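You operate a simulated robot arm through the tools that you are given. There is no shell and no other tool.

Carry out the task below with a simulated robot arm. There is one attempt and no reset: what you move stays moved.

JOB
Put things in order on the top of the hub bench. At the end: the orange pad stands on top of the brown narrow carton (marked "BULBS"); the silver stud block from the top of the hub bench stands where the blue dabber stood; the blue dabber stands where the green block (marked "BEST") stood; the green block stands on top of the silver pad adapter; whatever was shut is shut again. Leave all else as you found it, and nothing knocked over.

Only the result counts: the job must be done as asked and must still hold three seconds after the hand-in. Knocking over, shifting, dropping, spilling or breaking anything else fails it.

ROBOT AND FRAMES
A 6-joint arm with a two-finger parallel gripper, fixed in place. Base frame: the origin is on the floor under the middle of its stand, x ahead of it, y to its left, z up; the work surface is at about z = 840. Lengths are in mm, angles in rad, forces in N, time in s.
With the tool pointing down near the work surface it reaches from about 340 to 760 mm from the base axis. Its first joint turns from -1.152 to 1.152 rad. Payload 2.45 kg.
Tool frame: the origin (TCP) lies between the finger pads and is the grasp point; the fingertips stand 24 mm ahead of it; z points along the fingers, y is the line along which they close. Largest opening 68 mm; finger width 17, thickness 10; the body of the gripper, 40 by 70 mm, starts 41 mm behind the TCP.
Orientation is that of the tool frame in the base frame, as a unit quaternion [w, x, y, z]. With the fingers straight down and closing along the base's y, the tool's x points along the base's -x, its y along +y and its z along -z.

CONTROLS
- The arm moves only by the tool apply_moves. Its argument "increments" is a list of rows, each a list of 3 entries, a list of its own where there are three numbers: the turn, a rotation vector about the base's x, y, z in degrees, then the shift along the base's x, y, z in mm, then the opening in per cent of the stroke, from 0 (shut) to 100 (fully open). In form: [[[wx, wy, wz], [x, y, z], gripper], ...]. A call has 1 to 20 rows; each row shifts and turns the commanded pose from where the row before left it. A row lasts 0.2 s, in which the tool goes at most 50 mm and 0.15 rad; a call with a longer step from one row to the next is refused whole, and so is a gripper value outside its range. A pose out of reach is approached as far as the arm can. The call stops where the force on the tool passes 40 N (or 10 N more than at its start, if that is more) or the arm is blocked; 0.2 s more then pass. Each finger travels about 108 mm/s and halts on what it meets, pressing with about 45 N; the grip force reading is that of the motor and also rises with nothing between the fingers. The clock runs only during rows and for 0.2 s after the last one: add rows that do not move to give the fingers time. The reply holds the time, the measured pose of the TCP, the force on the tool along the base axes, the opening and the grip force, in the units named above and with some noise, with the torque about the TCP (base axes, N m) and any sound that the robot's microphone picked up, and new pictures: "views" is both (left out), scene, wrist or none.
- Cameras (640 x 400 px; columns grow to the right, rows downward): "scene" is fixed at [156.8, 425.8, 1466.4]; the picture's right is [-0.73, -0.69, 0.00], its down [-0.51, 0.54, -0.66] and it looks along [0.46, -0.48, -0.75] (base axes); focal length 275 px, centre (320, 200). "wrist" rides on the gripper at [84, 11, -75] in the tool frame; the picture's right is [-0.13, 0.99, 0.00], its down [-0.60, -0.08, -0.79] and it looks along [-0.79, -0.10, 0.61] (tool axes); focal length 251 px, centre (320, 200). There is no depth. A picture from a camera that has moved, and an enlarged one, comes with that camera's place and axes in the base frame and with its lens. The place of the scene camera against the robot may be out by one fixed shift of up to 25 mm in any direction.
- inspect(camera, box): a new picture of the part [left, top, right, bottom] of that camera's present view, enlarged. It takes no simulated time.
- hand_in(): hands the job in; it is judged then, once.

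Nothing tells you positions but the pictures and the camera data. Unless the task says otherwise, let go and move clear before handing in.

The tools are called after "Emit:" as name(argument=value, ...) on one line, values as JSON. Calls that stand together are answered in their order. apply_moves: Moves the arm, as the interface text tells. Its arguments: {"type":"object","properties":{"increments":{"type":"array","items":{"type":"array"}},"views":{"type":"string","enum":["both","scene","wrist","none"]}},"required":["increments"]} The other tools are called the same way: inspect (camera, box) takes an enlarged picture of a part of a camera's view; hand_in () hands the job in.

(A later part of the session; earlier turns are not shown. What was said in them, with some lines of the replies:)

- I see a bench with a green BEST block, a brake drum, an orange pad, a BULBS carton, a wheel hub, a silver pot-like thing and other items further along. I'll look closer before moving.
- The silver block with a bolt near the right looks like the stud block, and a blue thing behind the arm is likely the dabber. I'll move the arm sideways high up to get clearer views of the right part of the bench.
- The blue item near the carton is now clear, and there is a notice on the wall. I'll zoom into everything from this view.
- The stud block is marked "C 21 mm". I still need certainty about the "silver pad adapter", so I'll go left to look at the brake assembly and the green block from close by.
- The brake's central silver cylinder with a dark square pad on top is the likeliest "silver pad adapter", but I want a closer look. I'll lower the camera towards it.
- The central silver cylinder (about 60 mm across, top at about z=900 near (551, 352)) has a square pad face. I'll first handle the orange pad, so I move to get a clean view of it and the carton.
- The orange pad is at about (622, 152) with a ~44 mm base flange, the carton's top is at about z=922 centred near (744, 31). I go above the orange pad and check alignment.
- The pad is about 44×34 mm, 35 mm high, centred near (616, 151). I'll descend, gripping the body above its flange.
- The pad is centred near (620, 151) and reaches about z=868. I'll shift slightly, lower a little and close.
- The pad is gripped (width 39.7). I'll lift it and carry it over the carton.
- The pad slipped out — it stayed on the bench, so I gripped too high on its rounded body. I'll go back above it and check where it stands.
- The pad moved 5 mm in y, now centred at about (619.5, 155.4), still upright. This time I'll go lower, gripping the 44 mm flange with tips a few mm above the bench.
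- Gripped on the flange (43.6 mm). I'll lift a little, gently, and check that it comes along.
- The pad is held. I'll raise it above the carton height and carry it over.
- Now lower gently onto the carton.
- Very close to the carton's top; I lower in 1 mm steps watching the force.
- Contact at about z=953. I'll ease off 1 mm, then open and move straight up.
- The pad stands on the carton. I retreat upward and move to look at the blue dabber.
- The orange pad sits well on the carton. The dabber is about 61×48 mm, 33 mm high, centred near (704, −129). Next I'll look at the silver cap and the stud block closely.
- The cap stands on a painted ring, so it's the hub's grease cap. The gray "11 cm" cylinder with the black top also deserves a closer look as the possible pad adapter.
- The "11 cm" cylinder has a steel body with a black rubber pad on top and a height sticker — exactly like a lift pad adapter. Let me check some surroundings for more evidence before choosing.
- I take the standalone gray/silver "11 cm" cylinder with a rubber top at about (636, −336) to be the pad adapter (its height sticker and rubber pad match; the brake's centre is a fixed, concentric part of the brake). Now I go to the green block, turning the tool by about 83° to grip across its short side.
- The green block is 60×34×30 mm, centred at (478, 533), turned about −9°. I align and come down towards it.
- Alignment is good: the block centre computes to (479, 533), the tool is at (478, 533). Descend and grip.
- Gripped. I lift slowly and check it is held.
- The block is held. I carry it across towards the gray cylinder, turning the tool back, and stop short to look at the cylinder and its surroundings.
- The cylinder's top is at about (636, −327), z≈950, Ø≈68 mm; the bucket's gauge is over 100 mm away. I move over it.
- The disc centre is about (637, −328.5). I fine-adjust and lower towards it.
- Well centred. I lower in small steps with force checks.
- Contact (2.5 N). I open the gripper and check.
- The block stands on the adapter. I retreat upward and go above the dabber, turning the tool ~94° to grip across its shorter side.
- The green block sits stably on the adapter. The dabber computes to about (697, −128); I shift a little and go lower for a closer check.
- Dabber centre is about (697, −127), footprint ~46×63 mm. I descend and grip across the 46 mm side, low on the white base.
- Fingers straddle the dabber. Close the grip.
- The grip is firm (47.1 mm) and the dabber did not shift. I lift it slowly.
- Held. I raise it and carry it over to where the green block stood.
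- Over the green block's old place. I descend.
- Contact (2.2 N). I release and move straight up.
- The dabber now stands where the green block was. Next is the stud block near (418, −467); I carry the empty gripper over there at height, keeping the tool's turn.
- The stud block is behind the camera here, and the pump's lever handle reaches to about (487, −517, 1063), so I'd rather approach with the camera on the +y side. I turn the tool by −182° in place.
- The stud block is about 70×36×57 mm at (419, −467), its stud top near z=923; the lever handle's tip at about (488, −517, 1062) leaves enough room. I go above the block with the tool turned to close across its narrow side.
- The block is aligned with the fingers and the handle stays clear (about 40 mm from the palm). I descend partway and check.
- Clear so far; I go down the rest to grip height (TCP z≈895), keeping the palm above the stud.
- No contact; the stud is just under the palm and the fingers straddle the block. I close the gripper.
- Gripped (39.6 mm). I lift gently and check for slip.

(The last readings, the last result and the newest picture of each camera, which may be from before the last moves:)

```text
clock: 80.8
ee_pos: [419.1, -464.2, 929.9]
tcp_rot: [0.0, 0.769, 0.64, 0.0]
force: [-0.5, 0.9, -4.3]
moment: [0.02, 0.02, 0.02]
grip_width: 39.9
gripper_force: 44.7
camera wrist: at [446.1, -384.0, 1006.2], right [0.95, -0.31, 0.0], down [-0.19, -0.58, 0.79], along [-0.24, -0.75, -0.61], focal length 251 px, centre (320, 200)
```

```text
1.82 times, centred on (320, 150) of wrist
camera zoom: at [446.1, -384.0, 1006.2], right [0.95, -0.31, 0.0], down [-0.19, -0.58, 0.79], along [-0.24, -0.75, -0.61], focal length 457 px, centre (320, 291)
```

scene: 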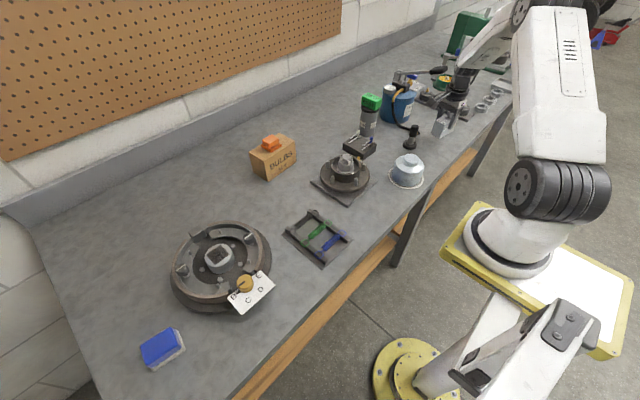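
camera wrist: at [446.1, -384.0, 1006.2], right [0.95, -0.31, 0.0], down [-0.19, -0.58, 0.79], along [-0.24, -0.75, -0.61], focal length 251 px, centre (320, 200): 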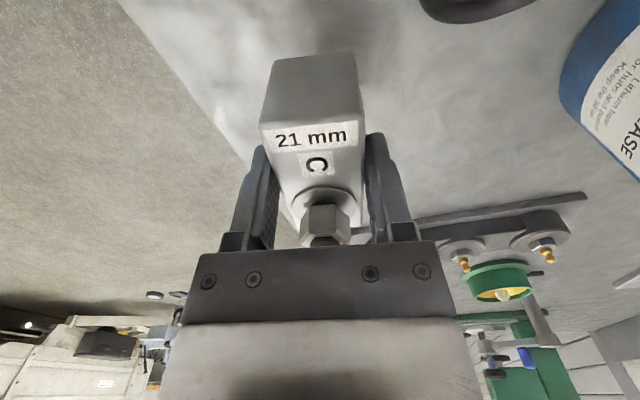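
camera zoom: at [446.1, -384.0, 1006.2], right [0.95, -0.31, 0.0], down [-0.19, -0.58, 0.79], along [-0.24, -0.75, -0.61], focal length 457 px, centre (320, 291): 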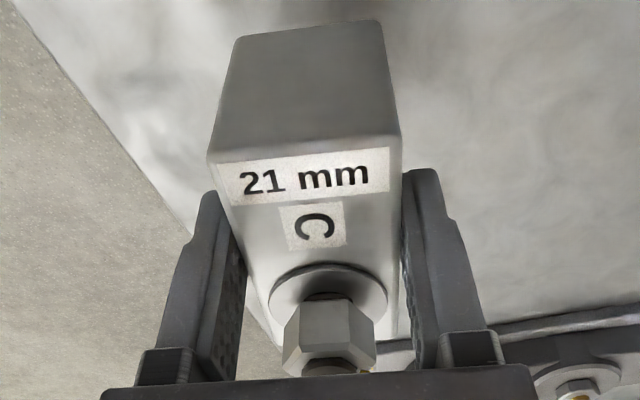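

The block (about 0.44 kg) is held firmly. I raise it clear of the handle, then carry it towards the dabber's old place while turning the tool.

Emit:
apply_moves(increments=[[[0, 0, 0], [0, 0, 30], 30], [[0, 0, 0], [0, 0, 40], 30], [[0, 0, 0], [0, 0, 40], 30], [[0, 0, 0], [0, 0, 35], 30], [[0, 0, 0], [0, 30, 0], 30], [[0, 0, 8.123], [0, 42, 0], 30], [[0, 0, 8.123], [0, 42, 0], 30], [[0, 0, 8.123], [0, 42, 0], 30], [[0, 0, 8.123], [0, 42, 0], 30], [[0, 0, 8.123], [0, 42, 0], 30], [[0, 0, 8.123], [0, 12, 0], 30], [[0, 0, 8.123], [25, 7, 0], 30], [[0, 0, 8.123], [25, 7, 0], 30], [[0, 0, 8.123], [25, 7, 0], 30], [[0, 0, 8.123], [25, 7, 0], 30], [[0, 0, 8.123], [25, 7, 0], 30], [[0, 0, 8.123], [25, 7, 0], 30], [[0, 0, 8.123], [25, 7, 0], 30], [[0, 0, 0], [0, 0, 0], 30]], views="both")

```text
clock: 84.8
ee_pos: [595.6, -164.3, 1073.8]
tcp_rot: [0.0, -0.045, 0.999, 0.0]
force: [0.5, 0.1, -5.0]
moment: [-0.05, 0.05, 0.01]
grip_width: 40.0
gripper_force: 45.3
camera wrist: at [511.1, -160.5, 1150.2], right [0.04, 1.0, 0.0], down [0.61, -0.02, 0.79], along [0.79, -0.03, -0.61], focal length 251 px, centre (320, 200)
```

scene: 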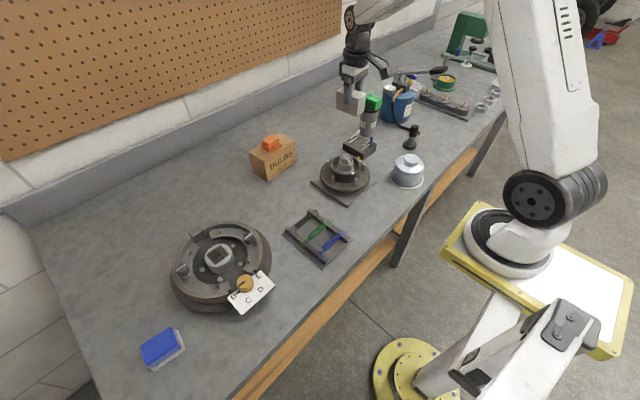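
wrist: 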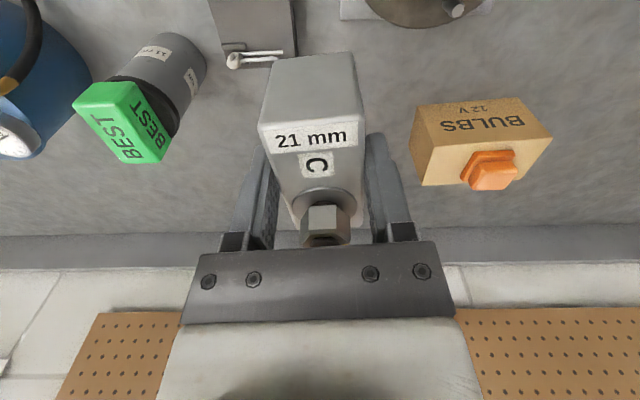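

Yaw is +5° now at (595, −162). I continue turning to +94° and move above the dabber's old place.

Emit:
apply_moves(increments=[[[0, 0, 8.123], [17.1, 5.07, 0], 30], [[0, 0, 8.123], [17.1, 5.07, 0], 30], [[0, 0, 8.123], [17.1, 5.07, 0], 30], [[0, 0, 8.123], [17.1, 5.07, 0], 30], [[0, 0, 8.123], [17.1, 5.07, 0], 30], [[0, 0, 8.123], [17.2, 5.05, 0], 30], [[0, 0, 8.123], [0, 0, 0], 30], [[0, 0, 8.123], [0, 0, 0], 30], [[0, 0, 8.123], [0, 0, 0], 30], [[0, 0, 8.123], [0, 0, 0], 30], [[0, 0, 8.123], [0, 0, 0], 30], [[0, 0, 0], [0, 0, -40], 30], [[0, 0, 0], [0, 0, -30], 30], [[0, 0, 0], [0, 0, 0], 30]], views="both")

```text
clock: 87.8
ee_pos: [697.8, -132.1, 1006.0]
tcp_rot: [0.0, 0.733, -0.68, 0.0]
force: [0.6, 0.4, -4.5]
moment: [-0.04, 0.0, -0.01]
grip_width: 40.0
gripper_force: 44.8
camera wrist: at [694.0, -216.9, 1081.5], right [-1.0, 0.05, 0.0], down [0.03, 0.61, 0.79], along [0.04, 0.79, -0.61], focal length 251 px, centre (320, 200)
```

scene: 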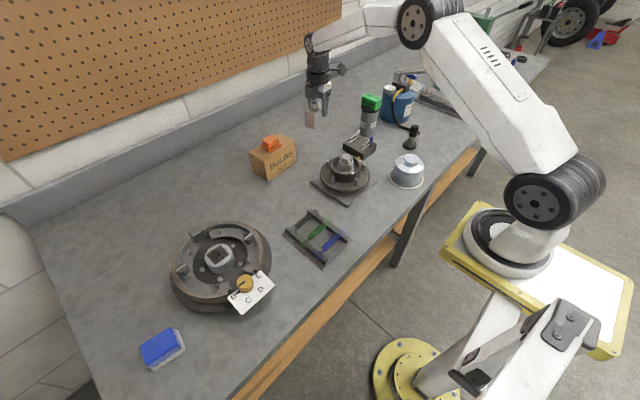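
wrist: 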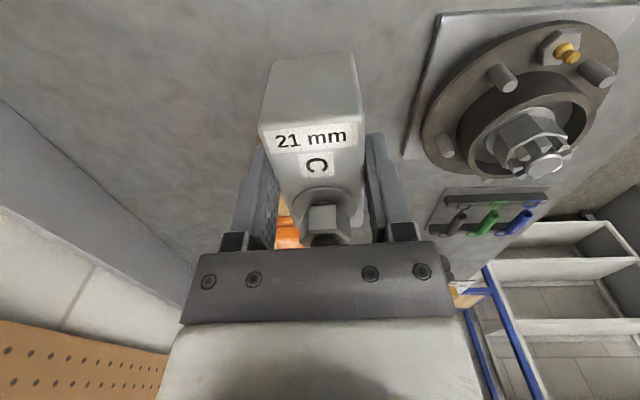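

Positioned above the dabber's old place. I descend towards the bench.

Emit:
apply_moves(increments=[[[0, 0, 0], [0, 0, -40], 30], [[0, 0, 0], [0, 0, -30], 30], [[0, 0, 0], [0, 0, -20], 30], [[0, 0, 0], [0, 0, -12], 30], [[0, 0, 0], [0, 0, -4], 30], [[0, 0, 0], [0, 0, -2], 30], [[0, 0, 0], [0, 0, 0], 30]], views="both")

Emit:
inspect(camera="scene", box=[280, 90, 360, 170])

```text
clock: 89.4
ee_pos: [697.4, -133.7, 897.2]
tcp_rot: [0.0, 0.734, -0.679, 0.0]
force: [0.4, 0.2, -5.2]
moment: [-0.07, -0.02, -0.02]
grip_width: 39.8
gripper_force: 44.9
camera wrist: at [694.3, -217.6, 973.2], right [-1.0, 0.05, 0.0], down [0.03, 0.61, 0.79], along [0.04, 0.79, -0.61], focal length 251 px, centre (320, 200)
```

scene: 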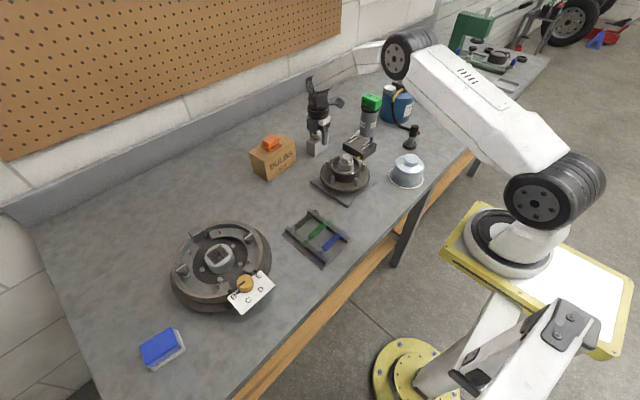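
wrist: 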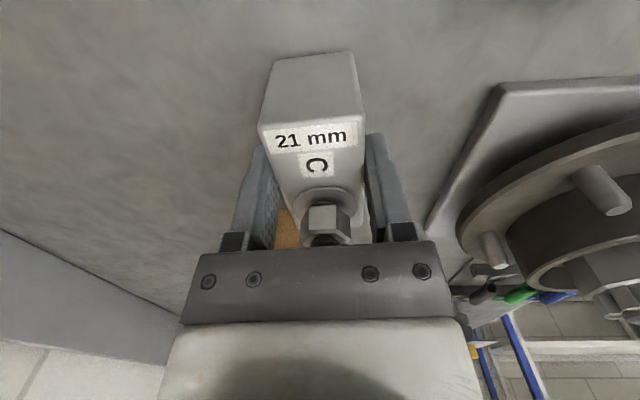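

```text
5.00 times, centred on (320, 130) of scene
camera zoom: at [156.9, 425.8, 1466.4], right [-0.73, -0.69, 0.0], down [-0.51, 0.54, -0.66], along [0.46, -0.48, -0.75], focal length 1375 px, centre (320, 550)
```

zoom: 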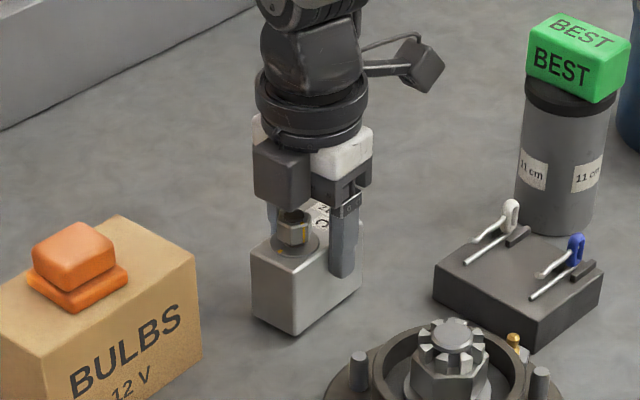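

Emit:
apply_moves(increments=[[[0, 0, 0], [0, 0, -1.2], 30], [[0, 0, 0], [0, 0, -0.8], 30], [[0, 0, 0], [0, 0, 0], 30]], views="none")

```text
clock: 90.2
ee_pos: [697.8, -133.1, 895.3]
tcp_rot: [0.0, 0.734, -0.679, 0.0]
force: [0.1, -0.1, -4.5]
moment: [-0.04, 0.0, -0.01]
grip_width: 39.7
gripper_force: 45.3
```

Emit:
apply_moves(increments=[[[0, 0, 0], [0, 0, -0.8], 30], [[0, 0, 0], [0, 0, 0], 30]], views="none")

```text
clock: 90.8
ee_pos: [697.1, -132.3, 895.1]
tcp_rot: [0.0, 0.734, -0.68, 0.0]
force: [-0.5, 1.6, 2.5]
moment: [0.38, 0.22, -0.01]
grip_width: 40.0
gripper_force: 45.2
```

Contact reached. One more slight press, then I open gently.

Emit:
apply_moves(increments=[[[0, 0, 0], [0, 0, -0.4], 30], [[0, 0, 0], [0, 0, 0], 62], [[0, 0, 0], [0, 0, 0], 75], [[0, 0, 0], [0, 0, 0], 90], [[0, 0, 0], [0, 0, 0], 100]], views="both")

Emit:
inspect(camera="wrist", box=[200, 40, 440, 260])

```text
clock: 92.0
ee_pos: [697.8, -132.5, 894.3]
tcp_rot: [0.0, 0.734, -0.679, 0.0]
force: [-0.8, -0.1, -0.5]
moment: [0.0, -0.01, -0.01]
grip_width: 67.9
gripper_force: 0.1
camera wrist: at [694.0, -217.5, 970.2], right [-1.0, 0.05, 0.0], down [0.03, 0.61, 0.79], along [0.04, 0.79, -0.61], focal length 251 px, centre (320, 200)
```

scene: 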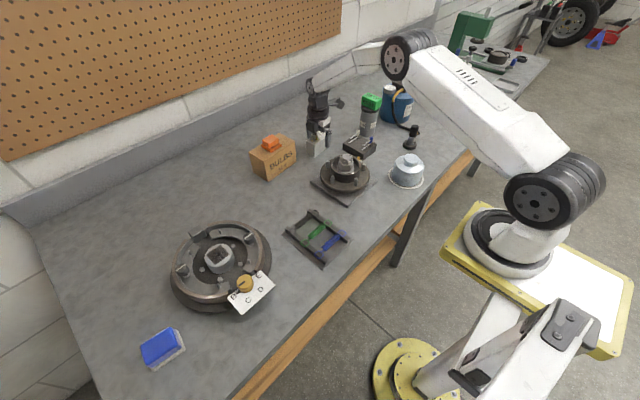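
wrist: 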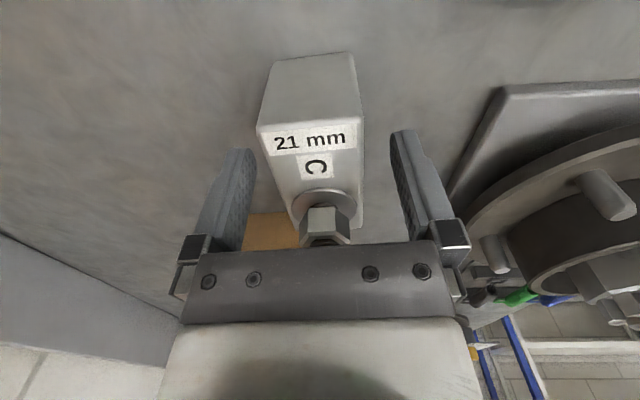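

```text
1.82 times, centred on (320, 150) of wrist
camera zoom: at [694.0, -217.5, 970.2], right [-1.0, 0.05, 0.0], down [0.03, 0.61, 0.79], along [0.04, 0.79, -0.61], focal length 457 px, centre (320, 291)
```

zoom: 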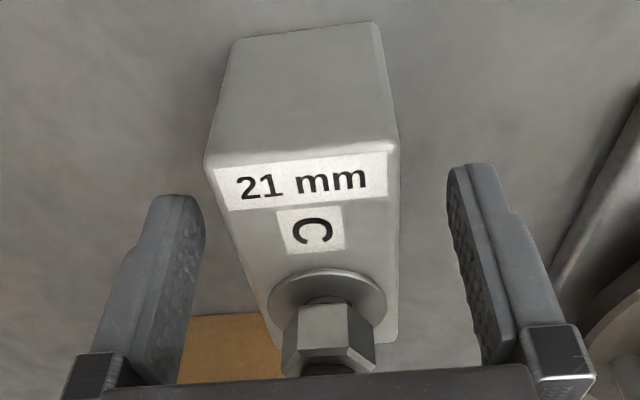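

Released. I rise straight up and take a look at everything.

Emit:
apply_moves(increments=[[[0, 0, 0], [0, 0, 15], 100], [[0, 0, 0], [0, 0, 35], 100], [[0, 0, 0], [0, 0, 45], 100], [[0, 0, 0], [0, 0, 45], 100], [[0, 0, 0], [0, 0, 30], 100], [[0, 0, -8], [-40, 10, 0], 100], [[0, 0, -8], [-40, 10, 0], 100], [[0, 0, -8], [-40, 10, 0], 100], [[0, 0, -8], [-40, 10, 0], 100], [[0, 0, -8], [-30, 10, 0], 100], [[0, 0, -8], [-30, 10, 0], 100], [[0, 0, -8], [-20, 10, 0], 100], [[0, 0, -8], [-20, 10, 0], 100], [[0, 0, -8], [0, 0, 0], 100], [[0, 0, -8], [0, 0, 0], 100], [[0, 0, -8], [0, 0, 0], 100], [[0, 0, -6.4], [0, 0, 0], 100], [[0, 0, 0], [0, 0, 0], 100]], views="both")

Emit:
inspect(camera="scene", box=[240, 80, 400, 190])

Emit:
inspect(camera="scene", box=[380, 40, 520, 160])

Emit:
inspect(camera="scene", box=[120, 190, 360, 390])

```text
clock: 95.8
ee_pos: [438.5, -52.3, 1064.1]
tcp_rot: [0.0, 0.001, 1.0, 0.0]
force: [0.6, -0.5, -1.3]
moment: [0.04, 0.0, -0.02]
grip_width: 67.8
gripper_force: 0.1
camera wrist: at [354.3, -42.3, 1140.5], right [0.13, 0.99, 0.0], down [0.6, -0.08, 0.79], along [0.79, -0.1, -0.61], focal length 251 px, centre (320, 200)
```

scene: 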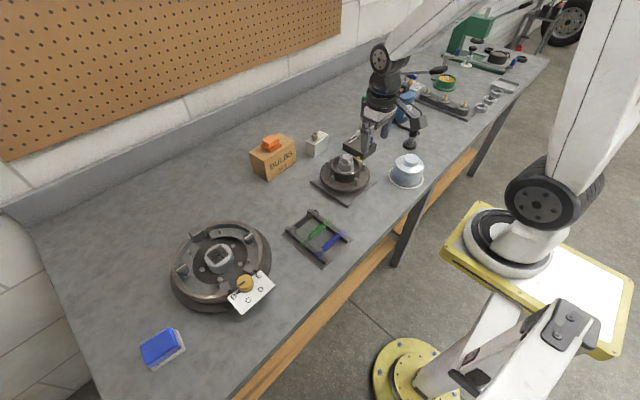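
wrist: 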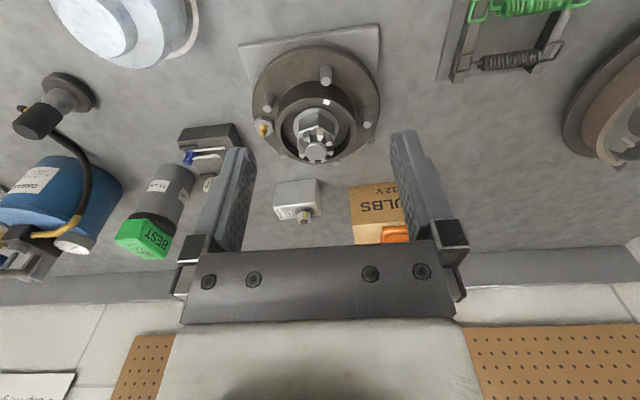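

```text
3.64 times, centred on (320, 135) of scene
camera zoom: at [156.8, 425.8, 1466.4], right [-0.73, -0.69, 0.0], down [-0.51, 0.54, -0.66], along [0.46, -0.48, -0.75], focal length 1000 px, centre (320, 436)
```

zoom: 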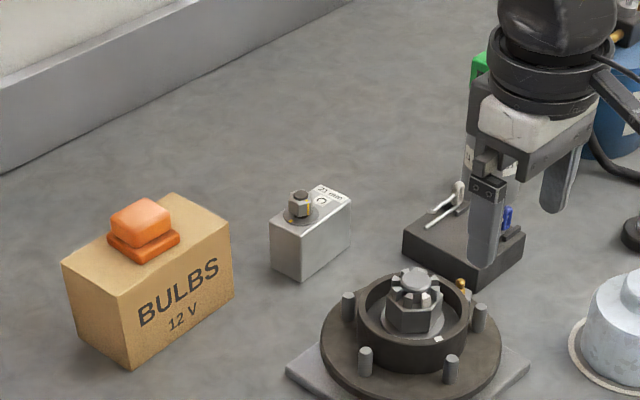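

```text
3.33 times, centred on (450, 100) of scene
camera zoom: at [156.8, 425.8, 1466.4], right [-0.73, -0.69, 0.0], down [-0.51, 0.54, -0.66], along [0.46, -0.48, -0.75], focal length 916 px, centre (-113, 533)
```

zoom: 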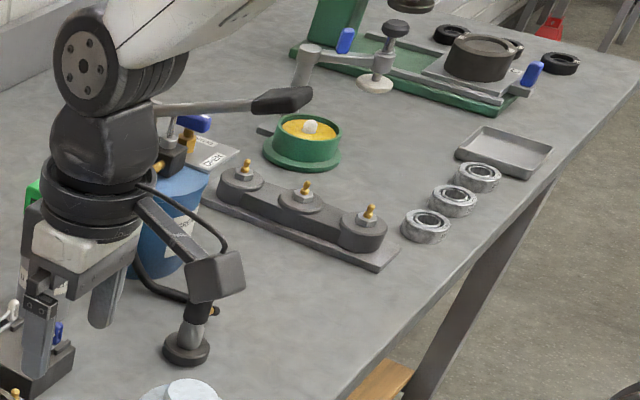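

```text
2.00 times, centred on (240, 290) of scene
camera zoom: at [156.8, 425.8, 1466.4], right [-0.73, -0.69, 0.0], down [-0.51, 0.54, -0.66], along [0.46, -0.48, -0.75], focal length 550 px, centre (480, 20)
```

zoom: 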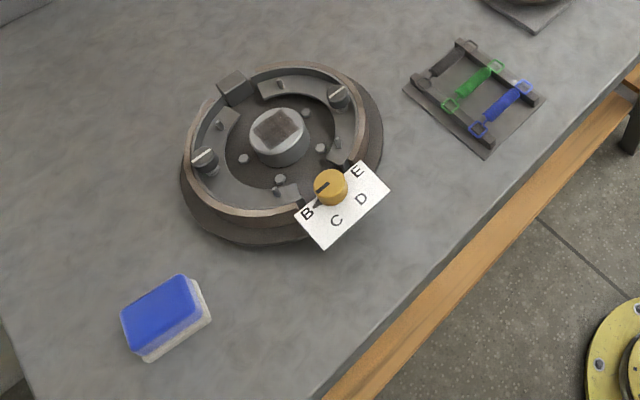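

All four items look in place, and the handle, dial and other things look unchanged. I check the stud block's exact position against the dabber's old one (697, −127).

Emit:
inspect(camera="wrist", box=[256, 165, 346, 235])

Emit:
inspect(camera="wrist", box=[90, 140, 220, 270])

```text
5.71 times, centred on (301, 200) of wrist
camera zoom: at [354.3, -42.3, 1140.5], right [0.13, 0.99, 0.0], down [0.6, -0.08, 0.79], along [0.79, -0.1, -0.61], focal length 1437 px, centre (429, 200)
```

zoom: 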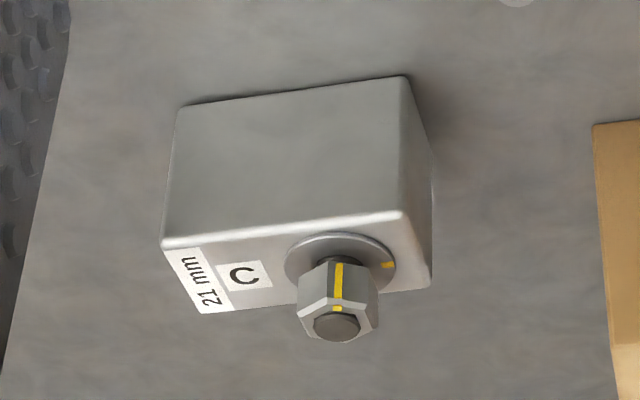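

```text
3.08 times, centred on (155, 205) of wrist
camera zoom: at [354.3, -42.3, 1140.5], right [0.13, 0.99, 0.0], down [0.6, -0.08, 0.79], along [0.79, -0.1, -0.61], focal length 774 px, centre (828, 185)
```

zoom: 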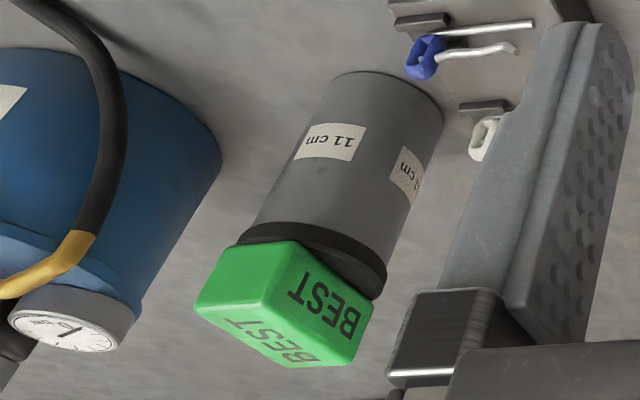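

Measured the same way as the dabber was, the stud block stands within a few millimetres of the dabber's old spot. The orange pad is on the carton, the dabber on the green block's place, and the green block on the 11 cm pad adapter. The arm is clear and nothing was opened, so I hand in.

Emit:
hand_in()

```text
The job is handed in.
```

I moved all four items and handed the job in. The one uncertain call is which object the "silver pad adapter" is.

- **Orange pad:** it stands on top of the "BULBS" carton. My first grip slipped. The pad slid about 5 mm on the bench but stayed upright, and the second grip held.
- **Green "BEST" block:** it stands on the free-standing grey cylinder marked "11 cm", which has a black rubber top. I took that to be the pad adapter. Its body is darker than the stud block, so "silver" is a loose fit. The other candidate was the silver centre of the brake, which I ruled out because it sits exactly in the middle of the bolts and looks like a fixed part.
- **Blue dabber:** it stands where the green block stood, turned to match it.
- **Silver stud block ("C 21 mm"):** it stands where the dabber stood, within about 3 mm by camera measurement, with its long side along the dabber's.

I opened nothing, so there was nothing to shut again. In the last pictures nothing else looked shifted, including the brake dial, the pump handle and the silver cap. The gripper was open and clear of everything at the hand-in.
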